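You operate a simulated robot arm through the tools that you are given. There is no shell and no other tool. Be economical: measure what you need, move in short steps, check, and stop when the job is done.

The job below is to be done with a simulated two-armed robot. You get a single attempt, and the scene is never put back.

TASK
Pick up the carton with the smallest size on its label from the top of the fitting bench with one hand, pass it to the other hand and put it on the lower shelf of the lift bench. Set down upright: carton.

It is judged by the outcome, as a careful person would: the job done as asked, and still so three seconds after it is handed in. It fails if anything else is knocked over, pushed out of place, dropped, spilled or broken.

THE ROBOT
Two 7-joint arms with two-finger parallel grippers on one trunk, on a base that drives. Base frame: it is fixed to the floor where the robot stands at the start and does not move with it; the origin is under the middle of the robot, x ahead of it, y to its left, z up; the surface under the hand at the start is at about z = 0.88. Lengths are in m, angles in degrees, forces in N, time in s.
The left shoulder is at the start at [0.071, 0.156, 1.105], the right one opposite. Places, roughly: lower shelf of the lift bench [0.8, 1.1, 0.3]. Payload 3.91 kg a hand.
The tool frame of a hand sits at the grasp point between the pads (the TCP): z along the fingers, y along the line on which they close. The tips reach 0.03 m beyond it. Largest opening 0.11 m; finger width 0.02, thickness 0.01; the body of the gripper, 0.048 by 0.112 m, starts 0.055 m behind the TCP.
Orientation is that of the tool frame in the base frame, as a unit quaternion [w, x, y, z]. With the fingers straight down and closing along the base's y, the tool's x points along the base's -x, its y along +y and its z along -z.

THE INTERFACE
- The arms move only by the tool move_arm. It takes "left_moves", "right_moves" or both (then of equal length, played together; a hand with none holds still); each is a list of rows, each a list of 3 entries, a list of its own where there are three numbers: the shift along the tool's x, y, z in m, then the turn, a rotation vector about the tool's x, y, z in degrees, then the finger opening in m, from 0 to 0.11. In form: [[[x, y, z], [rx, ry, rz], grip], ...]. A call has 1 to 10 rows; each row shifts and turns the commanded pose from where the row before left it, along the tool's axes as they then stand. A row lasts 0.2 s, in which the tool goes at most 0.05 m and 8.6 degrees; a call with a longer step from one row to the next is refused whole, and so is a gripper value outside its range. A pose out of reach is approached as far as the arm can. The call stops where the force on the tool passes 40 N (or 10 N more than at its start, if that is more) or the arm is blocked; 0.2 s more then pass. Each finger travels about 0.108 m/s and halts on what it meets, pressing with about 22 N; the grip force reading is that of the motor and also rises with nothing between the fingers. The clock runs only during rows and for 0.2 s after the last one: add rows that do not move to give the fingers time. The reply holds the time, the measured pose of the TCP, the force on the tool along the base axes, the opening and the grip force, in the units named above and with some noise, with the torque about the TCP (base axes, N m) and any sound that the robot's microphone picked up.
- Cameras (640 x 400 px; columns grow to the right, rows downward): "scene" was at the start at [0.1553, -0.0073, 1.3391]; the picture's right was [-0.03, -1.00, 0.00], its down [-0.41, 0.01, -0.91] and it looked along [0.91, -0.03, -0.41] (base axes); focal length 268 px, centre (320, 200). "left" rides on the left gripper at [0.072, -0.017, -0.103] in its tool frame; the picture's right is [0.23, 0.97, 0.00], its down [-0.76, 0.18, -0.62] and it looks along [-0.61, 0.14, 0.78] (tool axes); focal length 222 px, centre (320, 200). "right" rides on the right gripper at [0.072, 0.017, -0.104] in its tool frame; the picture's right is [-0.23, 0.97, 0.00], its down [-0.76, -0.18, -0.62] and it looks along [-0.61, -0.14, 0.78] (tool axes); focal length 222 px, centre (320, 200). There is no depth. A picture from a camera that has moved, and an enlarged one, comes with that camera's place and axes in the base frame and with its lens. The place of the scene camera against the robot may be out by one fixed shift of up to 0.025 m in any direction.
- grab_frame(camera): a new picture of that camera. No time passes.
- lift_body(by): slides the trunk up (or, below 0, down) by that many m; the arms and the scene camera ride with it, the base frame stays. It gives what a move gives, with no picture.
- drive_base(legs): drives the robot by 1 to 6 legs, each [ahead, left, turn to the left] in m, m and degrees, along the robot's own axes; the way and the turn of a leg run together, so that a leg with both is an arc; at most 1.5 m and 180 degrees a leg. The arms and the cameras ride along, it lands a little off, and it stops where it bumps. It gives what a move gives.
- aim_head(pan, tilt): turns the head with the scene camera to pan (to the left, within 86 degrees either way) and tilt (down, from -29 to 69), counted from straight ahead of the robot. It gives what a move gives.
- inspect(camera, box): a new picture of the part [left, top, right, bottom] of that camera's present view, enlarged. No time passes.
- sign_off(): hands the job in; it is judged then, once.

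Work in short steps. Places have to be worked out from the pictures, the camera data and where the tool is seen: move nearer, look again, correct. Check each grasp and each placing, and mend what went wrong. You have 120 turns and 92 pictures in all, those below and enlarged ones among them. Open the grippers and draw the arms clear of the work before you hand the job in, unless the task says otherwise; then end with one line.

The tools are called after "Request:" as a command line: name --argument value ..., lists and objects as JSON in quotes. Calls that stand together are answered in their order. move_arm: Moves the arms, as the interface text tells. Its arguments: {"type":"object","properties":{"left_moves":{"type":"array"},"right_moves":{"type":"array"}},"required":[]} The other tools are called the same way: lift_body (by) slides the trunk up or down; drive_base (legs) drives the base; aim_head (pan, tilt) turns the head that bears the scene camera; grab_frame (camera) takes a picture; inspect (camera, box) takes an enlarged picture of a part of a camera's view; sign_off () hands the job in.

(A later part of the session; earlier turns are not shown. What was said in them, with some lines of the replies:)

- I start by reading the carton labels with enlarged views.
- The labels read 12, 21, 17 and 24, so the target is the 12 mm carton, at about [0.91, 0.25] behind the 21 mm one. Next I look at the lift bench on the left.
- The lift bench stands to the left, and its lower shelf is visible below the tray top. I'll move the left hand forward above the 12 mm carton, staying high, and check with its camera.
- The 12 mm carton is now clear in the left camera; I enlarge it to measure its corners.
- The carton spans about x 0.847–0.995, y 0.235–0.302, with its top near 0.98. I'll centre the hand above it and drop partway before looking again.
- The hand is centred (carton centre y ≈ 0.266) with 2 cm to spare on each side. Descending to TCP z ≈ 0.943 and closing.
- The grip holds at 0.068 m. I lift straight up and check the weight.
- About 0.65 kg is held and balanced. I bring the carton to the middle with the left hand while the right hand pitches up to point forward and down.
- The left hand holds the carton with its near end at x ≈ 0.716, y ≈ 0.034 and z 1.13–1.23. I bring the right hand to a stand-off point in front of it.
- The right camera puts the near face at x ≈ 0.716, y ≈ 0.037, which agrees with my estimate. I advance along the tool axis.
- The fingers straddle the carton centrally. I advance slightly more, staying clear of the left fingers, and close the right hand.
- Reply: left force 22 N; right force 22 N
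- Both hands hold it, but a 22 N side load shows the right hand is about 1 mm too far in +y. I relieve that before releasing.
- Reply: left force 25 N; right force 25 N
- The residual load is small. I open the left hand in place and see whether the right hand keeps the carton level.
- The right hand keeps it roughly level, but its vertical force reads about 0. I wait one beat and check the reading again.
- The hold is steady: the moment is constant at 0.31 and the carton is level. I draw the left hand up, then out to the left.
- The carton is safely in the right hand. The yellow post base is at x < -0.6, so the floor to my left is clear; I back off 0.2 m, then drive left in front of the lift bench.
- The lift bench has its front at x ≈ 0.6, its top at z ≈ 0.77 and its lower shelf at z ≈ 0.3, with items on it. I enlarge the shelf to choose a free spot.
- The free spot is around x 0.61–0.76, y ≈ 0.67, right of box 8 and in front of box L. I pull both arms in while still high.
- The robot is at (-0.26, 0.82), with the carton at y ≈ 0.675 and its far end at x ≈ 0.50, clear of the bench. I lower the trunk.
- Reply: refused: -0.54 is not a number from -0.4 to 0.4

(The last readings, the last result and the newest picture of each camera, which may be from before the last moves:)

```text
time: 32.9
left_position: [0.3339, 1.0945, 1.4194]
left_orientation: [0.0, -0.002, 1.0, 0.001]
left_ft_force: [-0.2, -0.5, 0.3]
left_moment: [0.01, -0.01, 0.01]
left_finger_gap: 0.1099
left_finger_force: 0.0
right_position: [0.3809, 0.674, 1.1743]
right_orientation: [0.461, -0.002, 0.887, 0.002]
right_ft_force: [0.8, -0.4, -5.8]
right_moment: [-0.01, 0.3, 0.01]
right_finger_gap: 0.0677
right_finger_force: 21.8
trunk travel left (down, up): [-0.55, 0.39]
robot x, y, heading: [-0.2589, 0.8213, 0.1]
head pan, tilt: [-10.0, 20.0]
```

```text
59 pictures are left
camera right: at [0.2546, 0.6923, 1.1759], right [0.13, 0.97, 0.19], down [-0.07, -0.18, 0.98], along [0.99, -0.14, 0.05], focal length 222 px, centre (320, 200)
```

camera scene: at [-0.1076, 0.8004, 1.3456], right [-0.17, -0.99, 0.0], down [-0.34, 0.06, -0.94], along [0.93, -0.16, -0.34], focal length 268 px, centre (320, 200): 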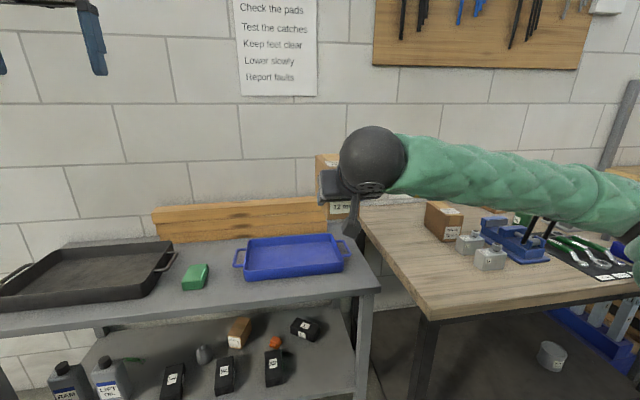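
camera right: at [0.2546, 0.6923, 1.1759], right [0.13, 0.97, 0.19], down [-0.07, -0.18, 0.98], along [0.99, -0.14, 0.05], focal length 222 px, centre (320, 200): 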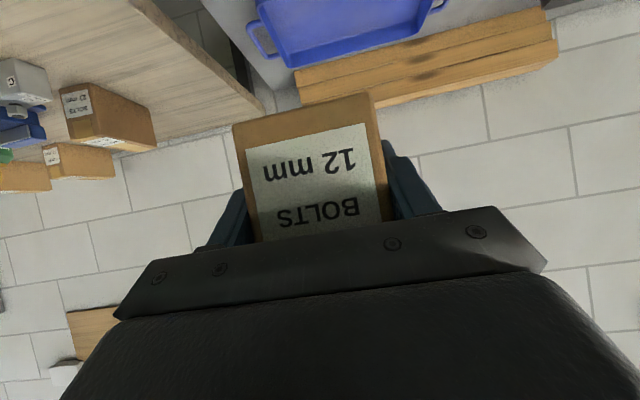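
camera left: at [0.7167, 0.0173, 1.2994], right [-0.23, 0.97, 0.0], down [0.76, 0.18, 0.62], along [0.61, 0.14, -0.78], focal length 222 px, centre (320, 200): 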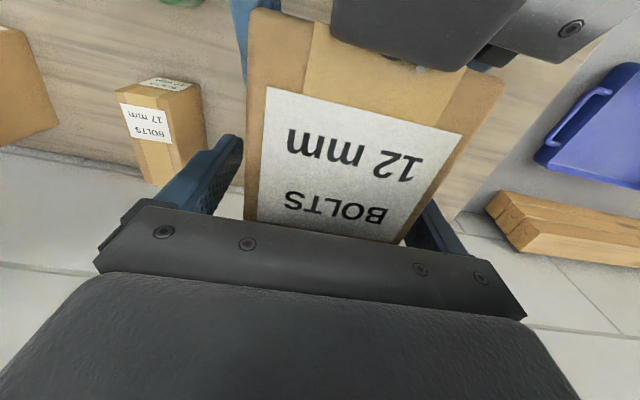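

Lift calls are limited to 0.4 m. The right elbow stands clear of the fitting bench corner (0.33, 0.47), so I lower in two steps and will reach in with the arm rather than drive, to keep the elbow clear.

Request:
lift_body --by -0.35

Request:
aim_head --pan -25 --tilt 20

Request:
grab_frame --camera "scene"

```text
time: 36.3
left_position: [0.3328, 1.0946, 1.0704]
left_orientation: [0.0, -0.002, 1.0, -0.001]
left_ft_force: [-0.7, -0.2, -0.2]
left_moment: [0.02, -0.01, -0.03]
left_finger_gap: 0.1098
left_finger_force: 0.1
right_position: [0.38, 0.6751, 0.8242]
right_orientation: [0.462, -0.001, 0.887, 0.001]
right_ft_force: [-0.7, -0.8, -5.8]
right_moment: [-0.01, 0.27, -0.02]
right_finger_gap: 0.0677
right_finger_force: 22.2
trunk travel left (down, up): [-0.2, 0.74]
robot x, y, heading: [-0.2614, 0.8192, 0.1]
head pan, tilt: [-10.0, 20.0]
```

```text
time: 37.1
left_position: [0.3322, 1.094, 1.0699]
left_orientation: [-0.001, -0.002, 1.0, 0.0]
left_ft_force: [-0.3, -0.4, 0.7]
left_moment: [0.01, 0.01, -0.04]
left_finger_gap: 0.1102
left_finger_force: 0.0
right_position: [0.3799, 0.6762, 0.8242]
right_orientation: [0.462, -0.001, 0.887, 0.0]
right_ft_force: [0.1, -0.2, -5.6]
right_moment: [-0.01, 0.32, -0.01]
right_finger_gap: 0.0681
right_finger_force: 22.0
trunk travel left (down, up): [-0.2, 0.74]
robot x, y, heading: [-0.263, 0.8227, 0.3]
head pan, tilt: [-25.0, 20.0]
```

```text
58 pictures are left
camera scene: at [-0.1151, 0.7772, 0.9957], right [-0.42, -0.91, 0.0], down [-0.31, 0.14, -0.94], along [0.85, -0.39, -0.34], focal length 268 px, centre (320, 200)
```

scene: 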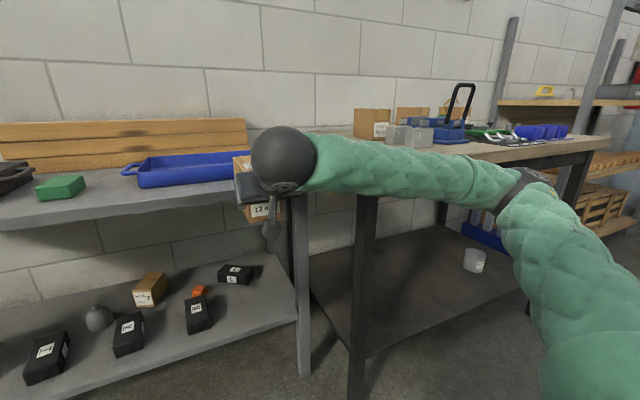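

The elbow is still clear of the bench. I lower the rest of the way.

Request:
lift_body --by -0.19

Request:
grab_frame --camera "scene"

Request:
grab_frame --camera "right"

```text
time: 39.2
left_position: [0.3335, 1.0953, 0.8808]
left_orientation: [0.0, -0.002, 1.0, 0.0]
left_ft_force: [0.2, -0.9, 0.3]
left_moment: [0.01, 0.01, 0.01]
left_finger_gap: 0.1099
left_finger_force: 0.2
right_position: [0.3793, 0.6743, 0.6341]
right_orientation: [0.462, -0.002, 0.887, 0.0]
right_ft_force: [-0.1, -0.2, -5.2]
right_moment: [0.01, 0.33, -0.01]
right_finger_gap: 0.0678
right_finger_force: 22.0
trunk travel left (down, up): [-0.01, 0.93]
robot x, y, heading: [-0.2633, 0.8212, 0.1]
head pan, tilt: [-25.0, 20.0]
```

```text
57 pictures are left
camera scene: at [-0.1154, 0.7772, 0.8058], right [-0.42, -0.91, 0.0], down [-0.31, 0.14, -0.94], along [0.85, -0.39, -0.34], focal length 268 px, centre (320, 200)
```

scene: 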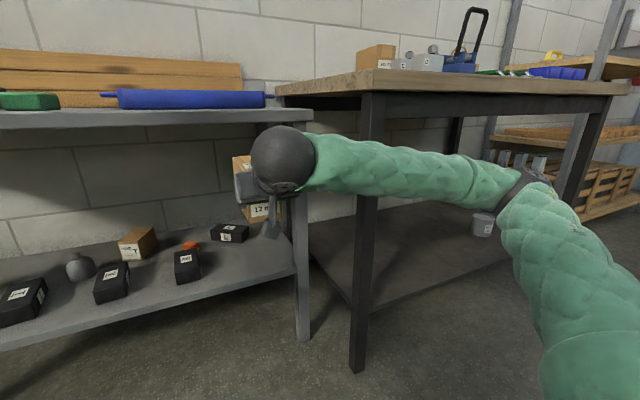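

```text
56 pictures are left
camera right: at [0.2541, 0.6924, 0.6361], right [0.13, 0.97, 0.19], down [-0.07, -0.18, 0.98], along [0.99, -0.14, 0.05], focal length 222 px, centre (320, 200)
```

right: 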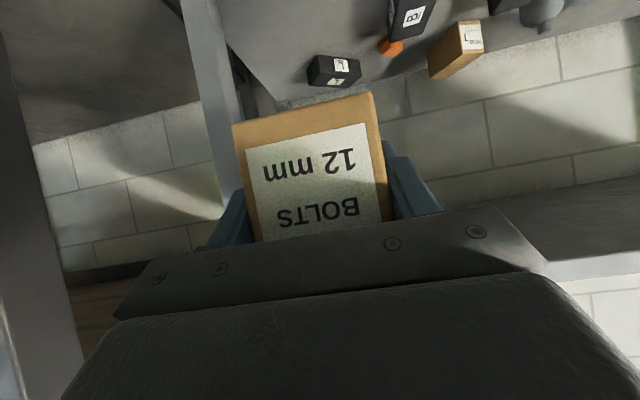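

Now I lower the hand to about z 0.45 with the arm, still in front of the shelf, and look again.

Request:
move_arm --right_moves '[[[0.0295, 0, 0.0205], [0, 0, 0], 0.03], [[0.0295, 0, 0.0205], [0, 0, 0], 0.03], [[0.0295, 0, 0.0205], [0, 0, 0], 0.03], [[0.0295, 0, 0.0205], [0, 0, 0], 0.03], [[0.0295, 0, 0.0205], [0, 0, 0], 0.03], [[-0.024, 0, 0.0344], [0, 0, 0], 0.03], [[0, 0, 0], [0, 0, 0], 0.03]]'

Request:
aim_head --pan -15 --tilt 30

Request:
grab_frame --camera "scene"

Request:
grab_frame --camera "right"

```text
time: 40.8
left_position: [0.3324, 1.0938, 0.8802]
left_orientation: [0.0, -0.002, 1.0, 0.0]
left_ft_force: [-0.6, 0.2, -0.2]
left_moment: [0.05, -0.01, 0.03]
left_finger_gap: 0.1101
left_finger_force: 0.1
right_position: [0.4206, 0.6769, 0.4538]
right_orientation: [0.461, -0.002, 0.887, 0.001]
right_ft_force: [0.0, -1.0, -6.6]
right_moment: [0.02, 0.26, 0.01]
right_finger_gap: 0.0682
right_finger_force: 22.2
trunk travel left (down, up): [-0.01, 0.93]
robot x, y, heading: [-0.2653, 0.8231, 0.2]
head pan, tilt: [-25.0, 20.0]
```

```text
time: 41.5
left_position: [0.334, 1.094, 0.8808]
left_orientation: [-0.001, -0.002, 1.0, -0.001]
left_ft_force: [0.6, 0.3, 0.4]
left_moment: [0.0, -0.01, 0.01]
left_finger_gap: 0.11
left_finger_force: 0.0
right_position: [0.4206, 0.6773, 0.454]
right_orientation: [0.462, -0.002, 0.887, 0.001]
right_ft_force: [0.6, 0.1, -6.4]
right_moment: [0.03, 0.37, -0.01]
right_finger_gap: 0.068
right_finger_force: 22.1
trunk travel left (down, up): [-0.01, 0.93]
robot x, y, heading: [-0.2618, 0.8219, 0.3]
head pan, tilt: [-15.0, 30.0]
```

```text
55 pictures are left
camera scene: at [-0.1123, 0.7931, 0.7897], right [-0.26, -0.97, 0.0], down [-0.48, 0.13, -0.87], along [0.84, -0.22, -0.5], focal length 268 px, centre (320, 200)
```

scene: 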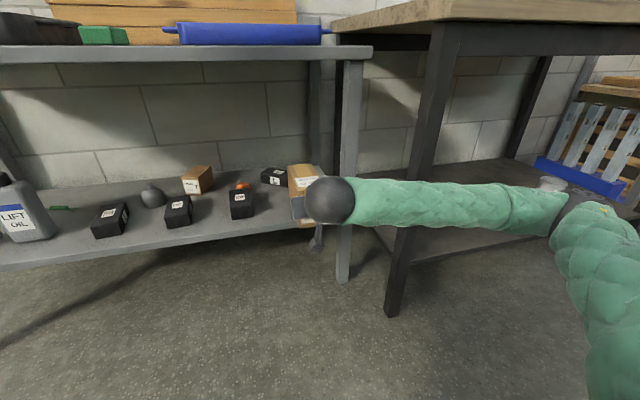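

```text
54 pictures are left
camera right: at [0.2949, 0.6947, 0.4561], right [0.13, 0.97, 0.19], down [-0.07, -0.18, 0.98], along [0.99, -0.14, 0.05], focal length 222 px, centre (320, 200)
```

right: 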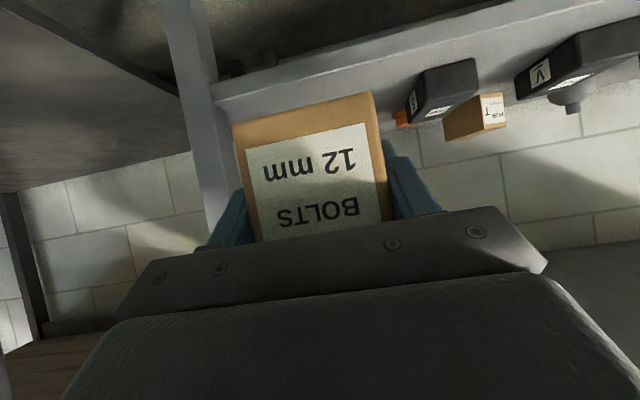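

The path into the free spot is clear, with box 8 well to the left and the leg well to the right. I advance the carton in above the shelf.

Request:
move_arm --right_moves '[[[-0.0228, 0, 0.0328], [0, 0, 0], 0.03], [[-0.0228, 0, 0.0328], [0, 0, 0], 0.03], [[-0.0228, 0, 0.0328], [0, 0, 0], 0.03], [[-0.0228, 0, 0.0328], [0, 0, 0], 0.03], [[0, 0, 0], [0, 0, 0], 0.03]]'

Request:
grab_frame --camera "scene"

Request:
grab_frame --camera "right"

```text
time: 42.7
left_position: [0.3324, 1.0942, 0.8813]
left_orientation: [0.0, -0.002, 1.0, 0.0]
left_ft_force: [0.4, -0.4, -0.2]
left_moment: [0.0, -0.02, 0.04]
left_finger_gap: 0.1102
left_finger_force: 0.0
right_position: [0.5826, 0.6792, 0.4554]
right_orientation: [0.461, -0.002, 0.887, 0.001]
right_ft_force: [-0.4, -0.3, -7.6]
right_moment: [0.0, 0.3, 0.01]
right_finger_gap: 0.0681
right_finger_force: 21.7
trunk travel left (down, up): [-0.01, 0.93]
robot x, y, heading: [-0.2596, 0.8205, 0.2]
head pan, tilt: [-15.0, 30.0]
```

```text
53 pictures are left
camera scene: at [-0.1131, 0.7932, 0.7895], right [-0.26, -0.97, 0.0], down [-0.48, 0.13, -0.87], along [0.84, -0.22, -0.5], focal length 268 px, centre (320, 200)
```

scene: 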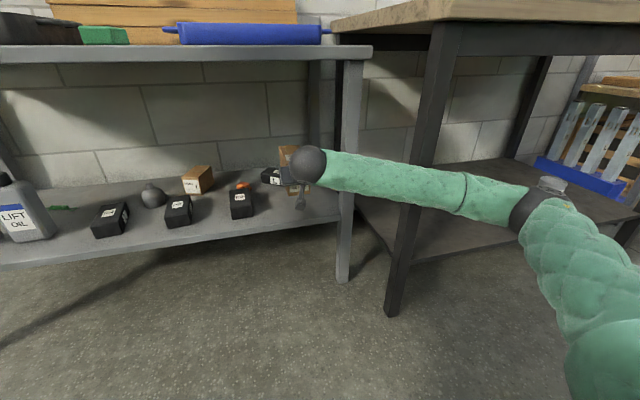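

```text
52 pictures are left
camera right: at [0.4567, 0.6964, 0.4574], right [0.13, 0.97, 0.19], down [-0.07, -0.18, 0.98], along [0.99, -0.14, 0.05], focal length 222 px, centre (320, 200)
```

right: 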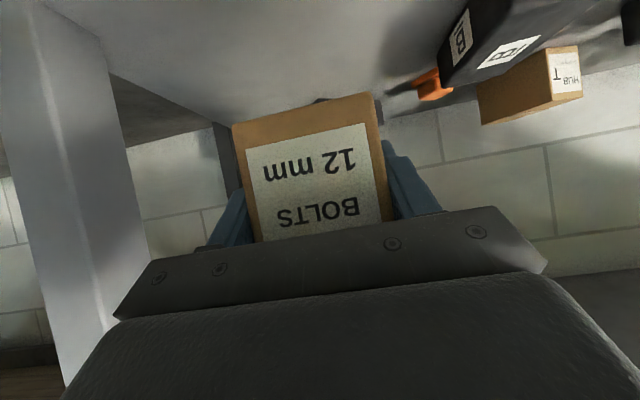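

The carton is centred between box 8 and the leg. I go 7.5 cm further in so it sits fully on the shelf, then descend to just above the surface.

Request:
move_arm --right_moves '[[[-0.0214, 0, 0.0307], [0, 0, 0], 0.03], [[-0.0214, 0, 0.0307], [0, 0, 0], 0.03], [[0.0246, 0, 0.0171], [0, 0, 0], 0.03], [[0.0246, 0, 0.0171], [0, 0, 0], 0.03], [[0, 0, 0], [0, 0, 0], 0.03]]'

Request:
grab_frame --camera "right"

Request:
inspect --camera "scene" --box '[210, 110, 370, 260]'

```text
time: 44.1
left_position: [0.3089, 1.0852, 0.8829]
left_orientation: [0.004, 0.014, 1.0, -0.003]
left_ft_force: [-1.5, -0.2, -0.1]
left_moment: [-0.06, -0.03, 0.01]
left_finger_gap: 0.1101
left_finger_force: 0.2
right_position: [0.6171, 0.6692, 0.4116]
right_orientation: [0.472, 0.001, 0.882, 0.001]
right_ft_force: [0.4, -0.3, -7.0]
right_moment: [0.03, 0.27, 0.03]
right_finger_gap: 0.0676
right_finger_force: 21.8
trunk travel left (down, up): [-0.01, 0.93]
robot x, y, heading: [-0.2841, 0.8276, -1.6]
head pan, tilt: [-15.0, 30.0]
stopped in row 5 (right hand): the arm was blocked; the commanded pose is now the measured one
```

```text
51 pictures are left
camera right: at [0.492, 0.6873, 0.41], right [0.13, 0.97, 0.19], down [-0.1, -0.18, 0.98], along [0.99, -0.14, 0.07], focal length 222 px, centre (320, 200)
```

right: 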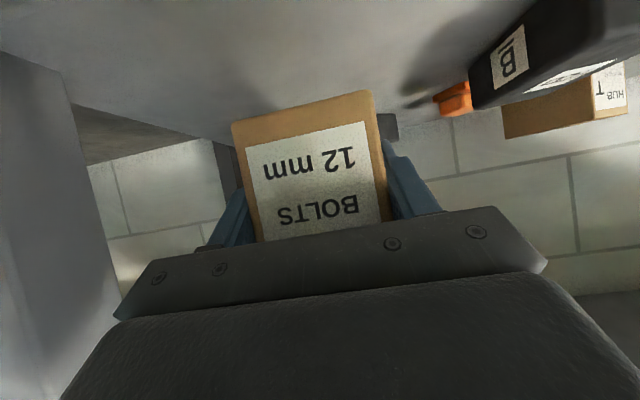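

```text
2.67 times, centred on (290, 185) of scene
camera zoom: at [-0.1435, 0.7971, 0.7896], right [-0.29, -0.96, 0.0], down [-0.47, 0.14, -0.87], along [0.83, -0.25, -0.49], focal length 713 px, centre (400, 240)
```

zoom: 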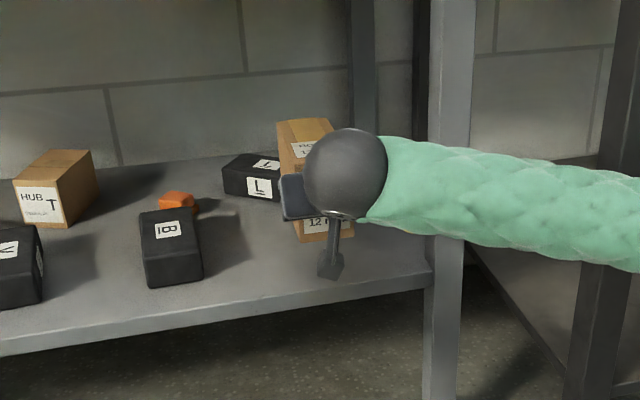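

The arm was blocked and the base was nudged back; the forearm probably met the bench leg because the elbow points right. I withdraw the hand and will reposition further left so the forearm comes in more straight.

Request:
move_arm --right_moves '[[[0.0228, 0, -0.0328], [0, 0, 0], 0.03], [[0.0228, 0, -0.0328], [0, 0, 0], 0.03], [[0.0228, 0, -0.0328], [0, 0, 0], 0.03], [[0.0228, 0, -0.0328], [0, 0, 0], 0.03], [[0.0228, 0, -0.0328], [0, 0, 0], 0.03], [[0, 0, 0], [0, 0, 0], 0.03]]'

Request:
aim_head --pan -25 --tilt 25

Request:
grab_frame --camera "scene"

Request:
grab_frame --camera "right"

```text
time: 45.5
left_position: [0.3176, 1.0801, 0.8807]
left_orientation: [0.0, 0.013, 1.0, 0.0]
left_ft_force: [0.1, -0.7, 0.1]
left_moment: [0.0, -0.02, -0.02]
left_finger_gap: 0.11
left_finger_force: 0.1
right_position: [0.4265, 0.6631, 0.3949]
right_orientation: [0.465, 0.005, 0.885, 0.001]
right_ft_force: [0.2, 0.8, -6.3]
right_moment: [-0.02, 0.36, 0.0]
right_finger_gap: 0.0678
right_finger_force: 21.6
trunk travel left (down, up): [-0.01, 0.93]
robot x, y, heading: [-0.2863, 0.8273, -1.6]
head pan, tilt: [-15.0, 30.0]
```

```text
time: 46.2
left_position: [0.3169, 1.0804, 0.8814]
left_orientation: [0.0, 0.013, 1.0, 0.0]
left_ft_force: [0.6, -0.5, 0.3]
left_moment: [0.0, 0.01, 0.0]
left_finger_gap: 0.11
left_finger_force: 0.0
right_position: [0.426, 0.664, 0.3967]
right_orientation: [0.466, 0.006, 0.885, -0.001]
right_ft_force: [1.3, 0.0, -5.9]
right_moment: [0.02, 0.33, 0.0]
right_finger_gap: 0.0681
right_finger_force: 21.8
trunk travel left (down, up): [-0.01, 0.93]
robot x, y, heading: [-0.2832, 0.8271, -1.6]
head pan, tilt: [-25.0, 25.0]
```

```text
49 pictures are left
camera scene: at [-0.1402, 0.7778, 0.7976], right [-0.45, -0.9, 0.0], down [-0.38, 0.19, -0.91], along [0.81, -0.4, -0.42], focal length 268 px, centre (320, 200)
```

scene: 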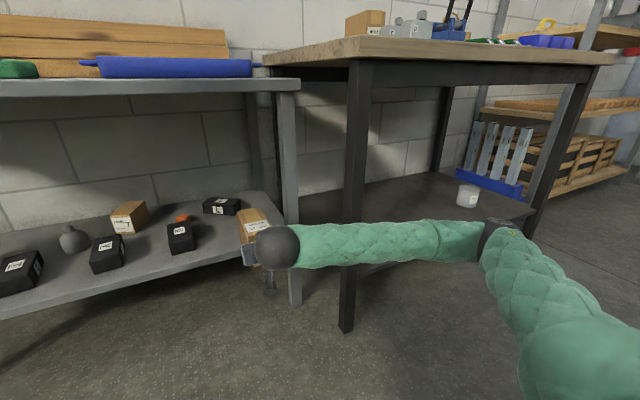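

```text
48 pictures are left
camera right: at [0.3006, 0.6824, 0.3976], right [0.14, 0.97, 0.19], down [-0.08, -0.18, 0.98], along [0.99, -0.15, 0.06], focal length 222 px, centre (320, 200)
```

right: 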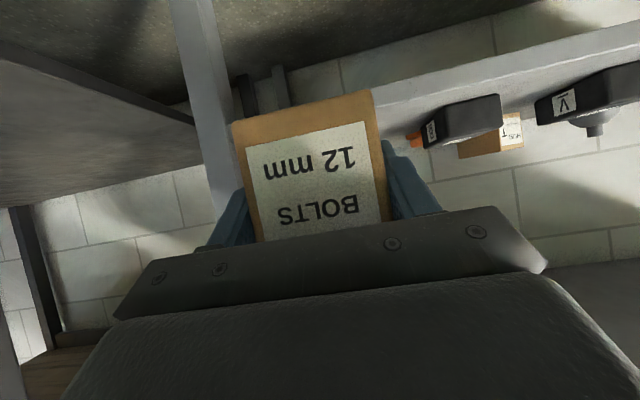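

Nothing was displaced. I retract the hand a bit more and raise it, then drive in an arc 0.25 m left and 0.08 m ahead, correcting the heading.

Request:
move_arm --right_moves '[[[0.0228, 0, -0.0328], [0, 0, 0], 0.03], [[0.0228, 0, -0.0328], [0, 0, 0], 0.03], [[-0.0246, 0, -0.0171], [0, 0, 0], 0.03], [[-0.0246, 0, -0.0171], [0, 0, 0], 0.03], [[0, 0, 0], [0, 0, 0], 0.03]]'

Request:
drive_base --legs '[[0.08, 0.26, 1.6]]'

Request:
grab_frame --camera "scene"

```text
time: 47.4
left_position: [0.3185, 1.0814, 0.8797]
left_orientation: [0.0, 0.014, 1.0, 0.0]
left_ft_force: [-0.5, 0.1, 0.0]
left_moment: [0.01, 0.0, -0.01]
left_finger_gap: 0.1097
left_finger_force: 0.1
right_position: [0.344, 0.6611, 0.4589]
right_orientation: [0.465, 0.005, 0.885, -0.001]
right_ft_force: [-0.2, -0.1, -6.6]
right_moment: [0.0, 0.33, 0.02]
right_finger_gap: 0.0678
right_finger_force: 22.7
trunk travel left (down, up): [-0.01, 0.93]
robot x, y, heading: [-0.2912, 0.8263, -1.3]
head pan, tilt: [-25.0, 25.0]
```

```text
time: 49.3
left_position: [0.3942, 1.3607, 0.8805]
left_orientation: [0.0, -0.002, 1.0, 0.0]
left_ft_force: [0.0, -0.3, 0.4]
left_moment: [0.03, 0.01, 0.04]
left_finger_gap: 0.1099
left_finger_force: 0.0
right_position: [0.4324, 0.9426, 0.4582]
right_orientation: [0.466, -0.008, 0.885, 0.007]
right_ft_force: [-1.2, -0.2, -6.8]
right_moment: [0.02, 0.31, -0.02]
right_finger_gap: 0.0679
right_finger_force: 22.1
trunk travel left (down, up): [-0.01, 0.93]
robot x, y, heading: [-0.2006, 1.0897, 0.2]
head pan, tilt: [-25.0, 25.0]
```

```text
47 pictures are left
camera scene: at [-0.055, 1.0429, 0.7976], right [-0.42, -0.91, 0.0], down [-0.38, 0.18, -0.91], along [0.82, -0.38, -0.42], focal length 268 px, centre (320, 200)
```

scene: 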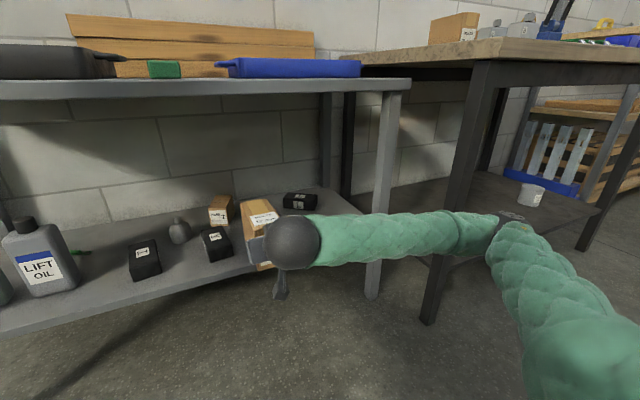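

The robot is at (-0.20, 1.09). Now I sweep the hand right to y ≈ 0.67, still in front of the shelf.

Request:
move_arm --right_moves '[[[0, -0.034, 0], [0, 0, 0], 0.03], [[0, -0.034, 0], [0, 0, 0], 0.03], [[0, -0.034, 0], [0, 0, 0], 0.03], [[0, -0.034, 0], [0, 0, 0], 0.03], [[0, -0.034, 0], [0, 0, 0], 0.03], [[0, -0.034, 0], [0, 0, 0], 0.03], [[0, -0.034, 0], [0, 0, 0], 0.03], [[0, -0.032, 0], [0, 0, 0], 0.03], [[0, 0, 0], [0, 0, 0], 0.03]]'

Request:
grab_frame --camera "scene"

Request:
grab_frame --camera "right"

```text
time: 51.3
left_position: [0.3937, 1.3588, 0.8802]
left_orientation: [0.0, -0.001, 1.0, 0.0]
left_ft_force: [1.0, 0.4, -0.4]
left_moment: [-0.03, 0.0, 0.01]
left_finger_gap: 0.1102
left_finger_force: 0.0
right_position: [0.4406, 0.6705, 0.4582]
right_orientation: [0.465, -0.008, 0.885, 0.008]
right_ft_force: [0.0, -0.1, -5.8]
right_moment: [0.01, 0.3, -0.01]
right_finger_gap: 0.0678
right_finger_force: 21.8
trunk travel left (down, up): [-0.01, 0.93]
robot x, y, heading: [-0.1998, 1.0847, 0.1]
head pan, tilt: [-25.0, 25.0]
```

```text
46 pictures are left
camera scene: at [-0.0551, 1.0427, 0.7976], right [-0.42, -0.91, 0.0], down [-0.38, 0.18, -0.91], along [0.82, -0.38, -0.42], focal length 268 px, centre (320, 200)
```

scene: 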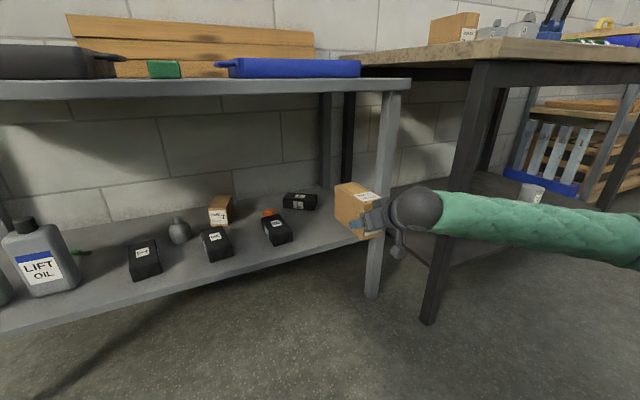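

```text
45 pictures are left
camera right: at [0.3141, 0.6858, 0.4585], right [0.11, 0.98, 0.19], down [-0.08, -0.18, 0.98], along [0.99, -0.12, 0.06], focal length 222 px, centre (320, 200)
```

right: 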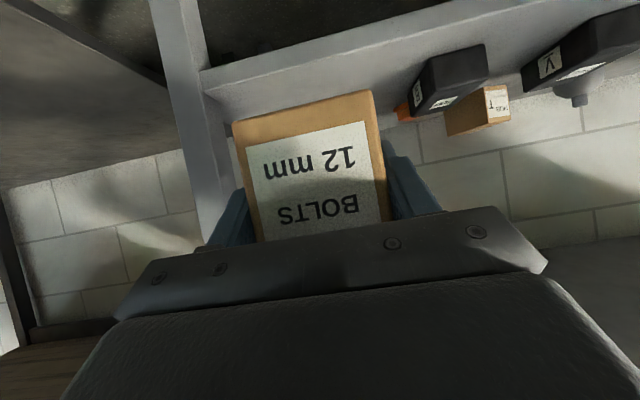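

The forearm now comes from further behind. I advance in with the same careful steps.

Request:
move_arm --right_moves '[[[-0.0228, 0, 0.0328], [0, 0, 0], 0.03], [[-0.0228, 0, 0.0328], [0, 0, 0], 0.03], [[-0.0228, 0, 0.0328], [0, 0, 0], 0.03], [[-0.0228, 0, 0.0328], [0, 0, 0], 0.03], [[0, 0, 0], [0, 0, 0], 0.03]]'

Request:
grab_frame --camera "scene"

```text
time: 52.5
left_position: [0.3931, 1.3592, 0.8794]
left_orientation: [-0.001, -0.001, 1.0, 0.0]
left_ft_force: [-0.4, -0.4, -0.2]
left_moment: [-0.04, 0.01, 0.0]
left_finger_gap: 0.1101
left_finger_force: 0.0
right_position: [0.5995, 0.675, 0.4583]
right_orientation: [0.466, -0.007, 0.885, 0.006]
right_ft_force: [-0.6, 0.2, -5.7]
right_moment: [-0.02, 0.33, -0.03]
right_finger_gap: 0.068
right_finger_force: 21.6
trunk travel left (down, up): [-0.01, 0.93]
robot x, y, heading: [-0.2001, 1.0861, 0.1]
head pan, tilt: [-25.0, 25.0]
```

```text
44 pictures are left
camera scene: at [-0.0549, 1.0429, 0.7976], right [-0.42, -0.91, 0.0], down [-0.38, 0.18, -0.91], along [0.82, -0.38, -0.42], focal length 268 px, centre (320, 200)
```

scene: 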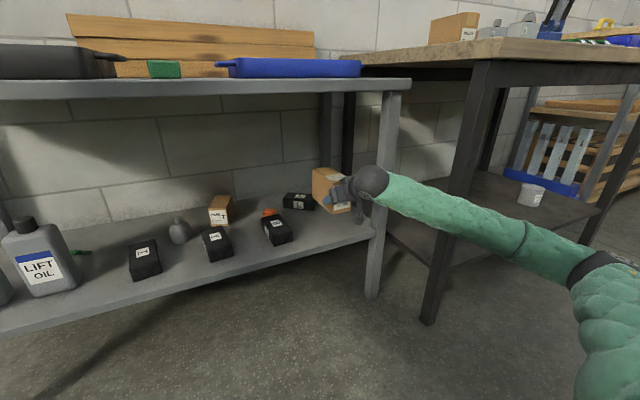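

No obstruction this time. I advance the last 5.5 cm, then start down.

Request:
move_arm --right_moves '[[[-0.0157, 0, 0.0225], [0, 0, 0], 0.03], [[-0.0157, 0, 0.0225], [0, 0, 0], 0.03], [[0, 0, 0], [0, 0, 0], 0.03], [[0.0205, 0, 0.0143], [0, 0, 0], 0.03], [[0.0205, 0, 0.0143], [0, 0, 0], 0.03], [[0, 0, 0], [0, 0, 0], 0.03]]'

Request:
inspect --camera "scene" --box '[220, 130, 420, 255]'

Request:
grab_frame --camera "right"

```text
time: 53.9
left_position: [0.3931, 1.3593, 0.8801]
left_orientation: [0.001, -0.002, 1.0, 0.001]
left_ft_force: [-0.3, -0.2, 0.4]
left_moment: [0.0, 0.0, 0.02]
left_finger_gap: 0.1102
left_finger_force: 0.0
right_position: [0.6536, 0.676, 0.4094]
right_orientation: [0.465, -0.008, 0.885, 0.007]
right_ft_force: [-0.8, 1.1, -6.1]
right_moment: [-0.02, 0.3, 0.01]
right_finger_gap: 0.0682
right_finger_force: 22.4
trunk travel left (down, up): [-0.01, 0.93]
robot x, y, heading: [-0.2028, 1.0874, 0.1]
head pan, tilt: [-25.0, 25.0]
```

```text
3.20 times, centred on (320, 192) of scene
camera zoom: at [-0.0548, 1.0427, 0.7976], right [-0.42, -0.91, 0.0], down [-0.38, 0.18, -0.91], along [0.82, -0.38, -0.42], focal length 856 px, centre (320, 224)
```

zoom: 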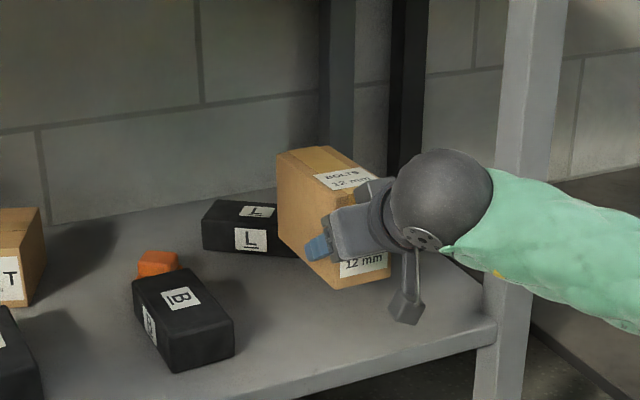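

```text
42 pictures are left
camera right: at [0.527, 0.6907, 0.4106], right [0.11, 0.98, 0.19], down [-0.08, -0.18, 0.98], along [0.99, -0.12, 0.06], focal length 222 px, centre (320, 200)
```

right: 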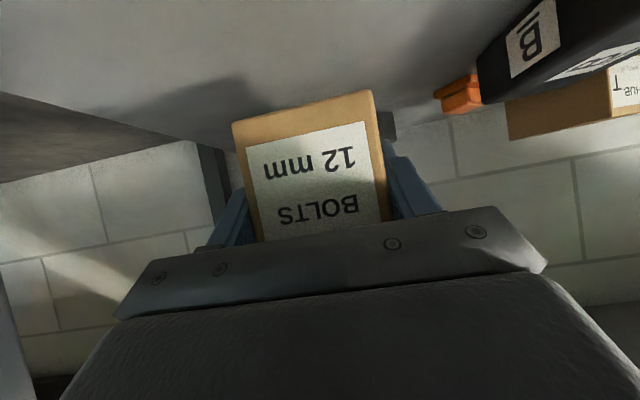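

Box L is about 7 cm behind the carton and the near end is 2–3 cm inside the shelf edge. I lower in small steps toward contact.

Request:
move_arm --right_moves '[[[0.0123, 0, 0.0086], [0, 0, 0], 0.03], [[0.0123, 0, 0.0086], [0, 0, 0], 0.03], [[0.0082, 0, 0.0057], [0, 0, 0], 0.03], [[0.0041, 0, 0.0029], [0, 0, 0], 0.03], [[0, 0, 0], [0, 0, 0], 0.03]]'

Request:
inspect --camera "scene" --box '[220, 130, 420, 255]'

```text
time: 55.1
left_position: [0.3935, 1.3598, 0.8801]
left_orientation: [0.0, -0.002, 1.0, 0.0]
left_ft_force: [-0.4, 0.4, -0.1]
left_moment: [-0.02, 0.01, 0.02]
left_finger_gap: 0.1101
left_finger_force: 0.0
right_position: [0.6529, 0.6763, 0.3632]
right_orientation: [0.466, -0.008, 0.885, 0.007]
right_ft_force: [1.0, -0.3, -3.8]
right_moment: [-0.07, -0.07, 0.06]
right_finger_gap: 0.0678
right_finger_force: 21.7
trunk travel left (down, up): [-0.01, 0.93]
robot x, y, heading: [-0.2021, 1.0872, 0.2]
head pan, tilt: [-25.0, 25.0]
```

```text
3.20 times, centred on (320, 192) of scene
camera zoom: at [-0.055, 1.0428, 0.7977], right [-0.42, -0.91, 0.0], down [-0.38, 0.18, -0.91], along [0.82, -0.38, -0.42], focal length 856 px, centre (320, 224)
```

zoom: 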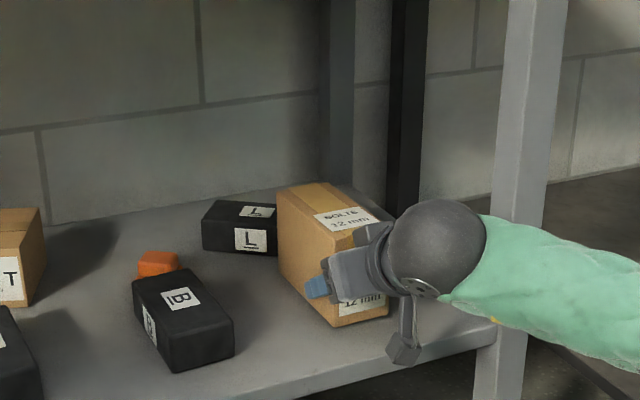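

The moment dropped from 0.30 to about 0, so the carton's far end is touching the shelf. I press down a few mm more to seat it flat.

Request:
move_arm --right_moves '[[[0.0016, 0, 0.0012], [0, 0, 0], 0.03], [[0, 0, 0], [0, 0, 0], 0.03]]'

```text
time: 55.7
left_position: [0.3938, 1.3595, 0.8804]
left_orientation: [-0.001, -0.002, 1.0, 0.0]
left_ft_force: [0.3, -0.6, -0.2]
left_moment: [-0.02, 0.0, 0.03]
left_finger_gap: 0.1099
left_finger_force: 0.1
right_position: [0.6546, 0.6762, 0.3626]
right_orientation: [0.466, -0.008, 0.885, 0.006]
right_ft_force: [-2.9, 2.1, 3.2]
right_moment: [-0.27, -0.73, 0.11]
right_finger_gap: 0.068
right_finger_force: 22.0
trunk travel left (down, up): [-0.01, 0.93]
robot x, y, heading: [-0.2019, 1.0849, 0.3]
head pan, tilt: [-25.0, 25.0]
```

The contact is still at the far end only, so the near end is slightly raised. I pitch the nose up 1° while lowering 2 mm to level it.

Request:
move_arm --right_moves '[[[0.0014, 0, 0.001], [0, -1, 0], 0.03], [[0, 0, 0], [0, 0, 0], 0.03]]'

```text
time: 56.3
left_position: [0.3942, 1.3599, 0.881]
left_orientation: [0.001, -0.001, 1.0, 0.0]
left_ft_force: [-0.4, 1.2, -0.3]
left_moment: [0.02, -0.01, -0.02]
left_finger_gap: 0.11
left_finger_force: 0.1
right_position: [0.6533, 0.6761, 0.3612]
right_orientation: [0.473, -0.007, 0.881, 0.006]
right_ft_force: [-2.4, 1.9, 7.4]
right_moment: [-0.39, 0.62, -0.17]
right_finger_gap: 0.0676
right_finger_force: 22.4
trunk travel left (down, up): [-0.01, 0.93]
robot x, y, heading: [-0.1989, 1.0892, 0.2]
head pan, tilt: [-25.0, 25.0]
```

The carton is now seated and bears on the shelf. I open the right hand in place.

Request:
move_arm --right_moves '[[[0, 0, 0], [0, 0, 0], 0.08], [[0, 0, 0], [0, 0, 0], 0.1], [[0, 0, 0], [0, 0, 0], 0.1], [[0, 0, 0], [0, 0, 0], 0.1]]'

Request:
grab_frame --camera "right"

Request:
inspect --camera "scene" --box '[220, 130, 420, 255]'

```text
time: 57.3
left_position: [0.3932, 1.3586, 0.8804]
left_orientation: [0.0, -0.003, 1.0, 0.0]
left_ft_force: [-0.4, -0.3, 0.9]
left_moment: [0.03, 0.01, 0.02]
left_finger_gap: 0.1099
left_finger_force: 0.1
right_position: [0.6545, 0.6748, 0.3587]
right_orientation: [0.473, -0.008, 0.881, 0.008]
right_ft_force: [-0.3, -0.1, 0.6]
right_moment: [0.01, -0.01, 0.0]
right_finger_gap: 0.1
right_finger_force: 0.1
trunk travel left (down, up): [-0.01, 0.93]
robot x, y, heading: [-0.1998, 1.0891, 0.2]
head pan, tilt: [-25.0, 25.0]
```

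```text
40 pictures are left
camera right: at [0.5272, 0.6909, 0.3581], right [0.11, 0.98, 0.19], down [-0.1, -0.18, 0.98], along [0.99, -0.12, 0.07], focal length 222 px, centre (320, 200)
```

right: 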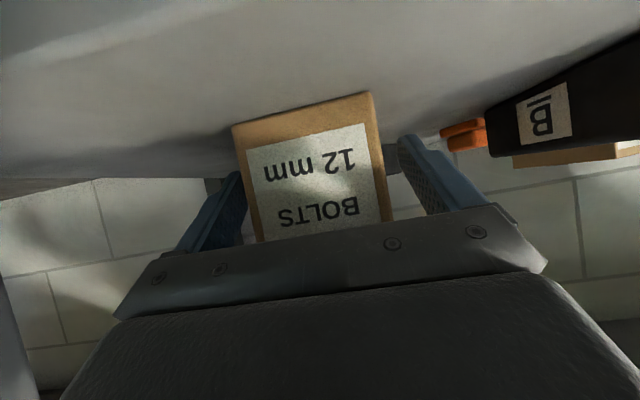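

```text
3.20 times, centred on (320, 192) of scene
camera zoom: at [-0.0552, 1.0429, 0.7977], right [-0.42, -0.91, 0.0], down [-0.38, 0.18, -0.91], along [0.82, -0.38, -0.42], focal length 856 px, centre (320, 224)
```

zoom: 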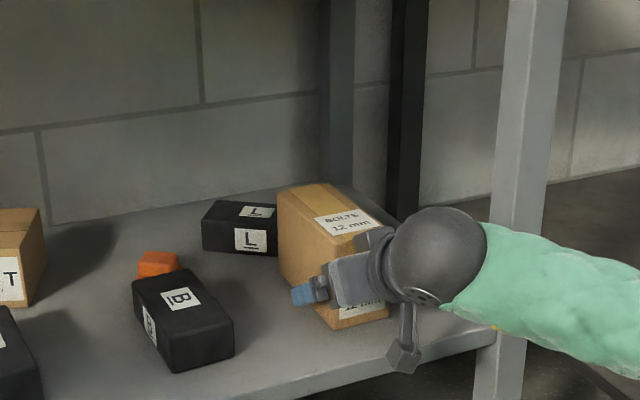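

The carton stands free and upright. I withdraw the hand straight back along its tool axis.

Request:
move_arm --right_moves '[[[0, 0, -0.02], [0, 0, 0], 0.1], [[0, 0, -0.03], [0, 0, 0], 0.1], [[0, 0, -0.03], [0, 0, 0], 0.1], [[0.02, 0, -0.035], [0, 0, 0], 0.1], [[0.02, 0, -0.035], [0, 0, 0], 0.1], [[0.02, 0, -0.035], [0, 0, 0], 0.1], [[0.02, 0, -0.035], [0, 0, 0], 0.1], [[0, 0, 0], [0, 0, 0], 0.1]]'

Request:
grab_frame --camera "right"

Request:
grab_frame --camera "scene"

```text
time: 59.1
left_position: [0.3943, 1.3597, 0.8798]
left_orientation: [-0.001, -0.002, 1.0, 0.0]
left_ft_force: [-0.5, 0.2, 0.0]
left_moment: [-0.03, 0.04, -0.01]
left_finger_gap: 0.11
left_finger_force: 0.1
right_position: [0.4269, 0.6697, 0.4113]
right_orientation: [0.474, -0.007, 0.881, 0.007]
right_ft_force: [0.0, -0.2, -0.1]
right_moment: [0.01, 0.01, 0.04]
right_finger_gap: 0.1
right_finger_force: 0.2
trunk travel left (down, up): [-0.01, 0.93]
robot x, y, heading: [-0.2011, 1.0849, 0.5]
head pan, tilt: [-25.0, 25.0]
```

```text
38 pictures are left
camera right: at [0.3009, 0.6853, 0.4103], right [0.11, 0.98, 0.19], down [-0.1, -0.18, 0.98], along [0.99, -0.12, 0.07], focal length 222 px, centre (320, 200)
```

right: 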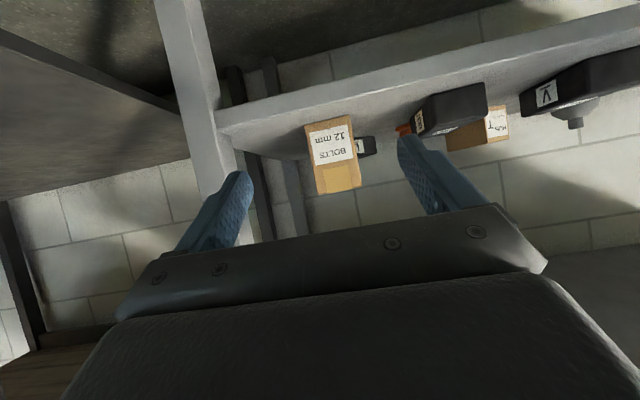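

```text
37 pictures are left
camera scene: at [-0.0553, 1.0429, 0.7977], right [-0.42, -0.91, 0.0], down [-0.38, 0.18, -0.91], along [0.82, -0.38, -0.42], focal length 268 px, centre (320, 200)
```

scene: 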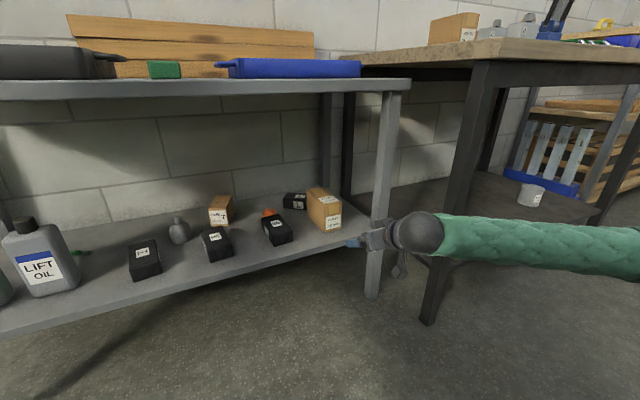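

The 12 mm carton stands upright on the lower shelf, its neighbours look undisturbed, and both grippers are open and clear. I hand the job in.

Request:
sign_off

```text
The job is handed in.
```

The 12 mm carton, the smallest of the four, was picked up with the left hand, passed to the right, and now stands upright on the lower shelf of the lift bench; the right arm bumped something (probably a bench leg) once on the way in, and nothing in view afterwards looked moved, though I did not re-check the whole top of the fitting bench.
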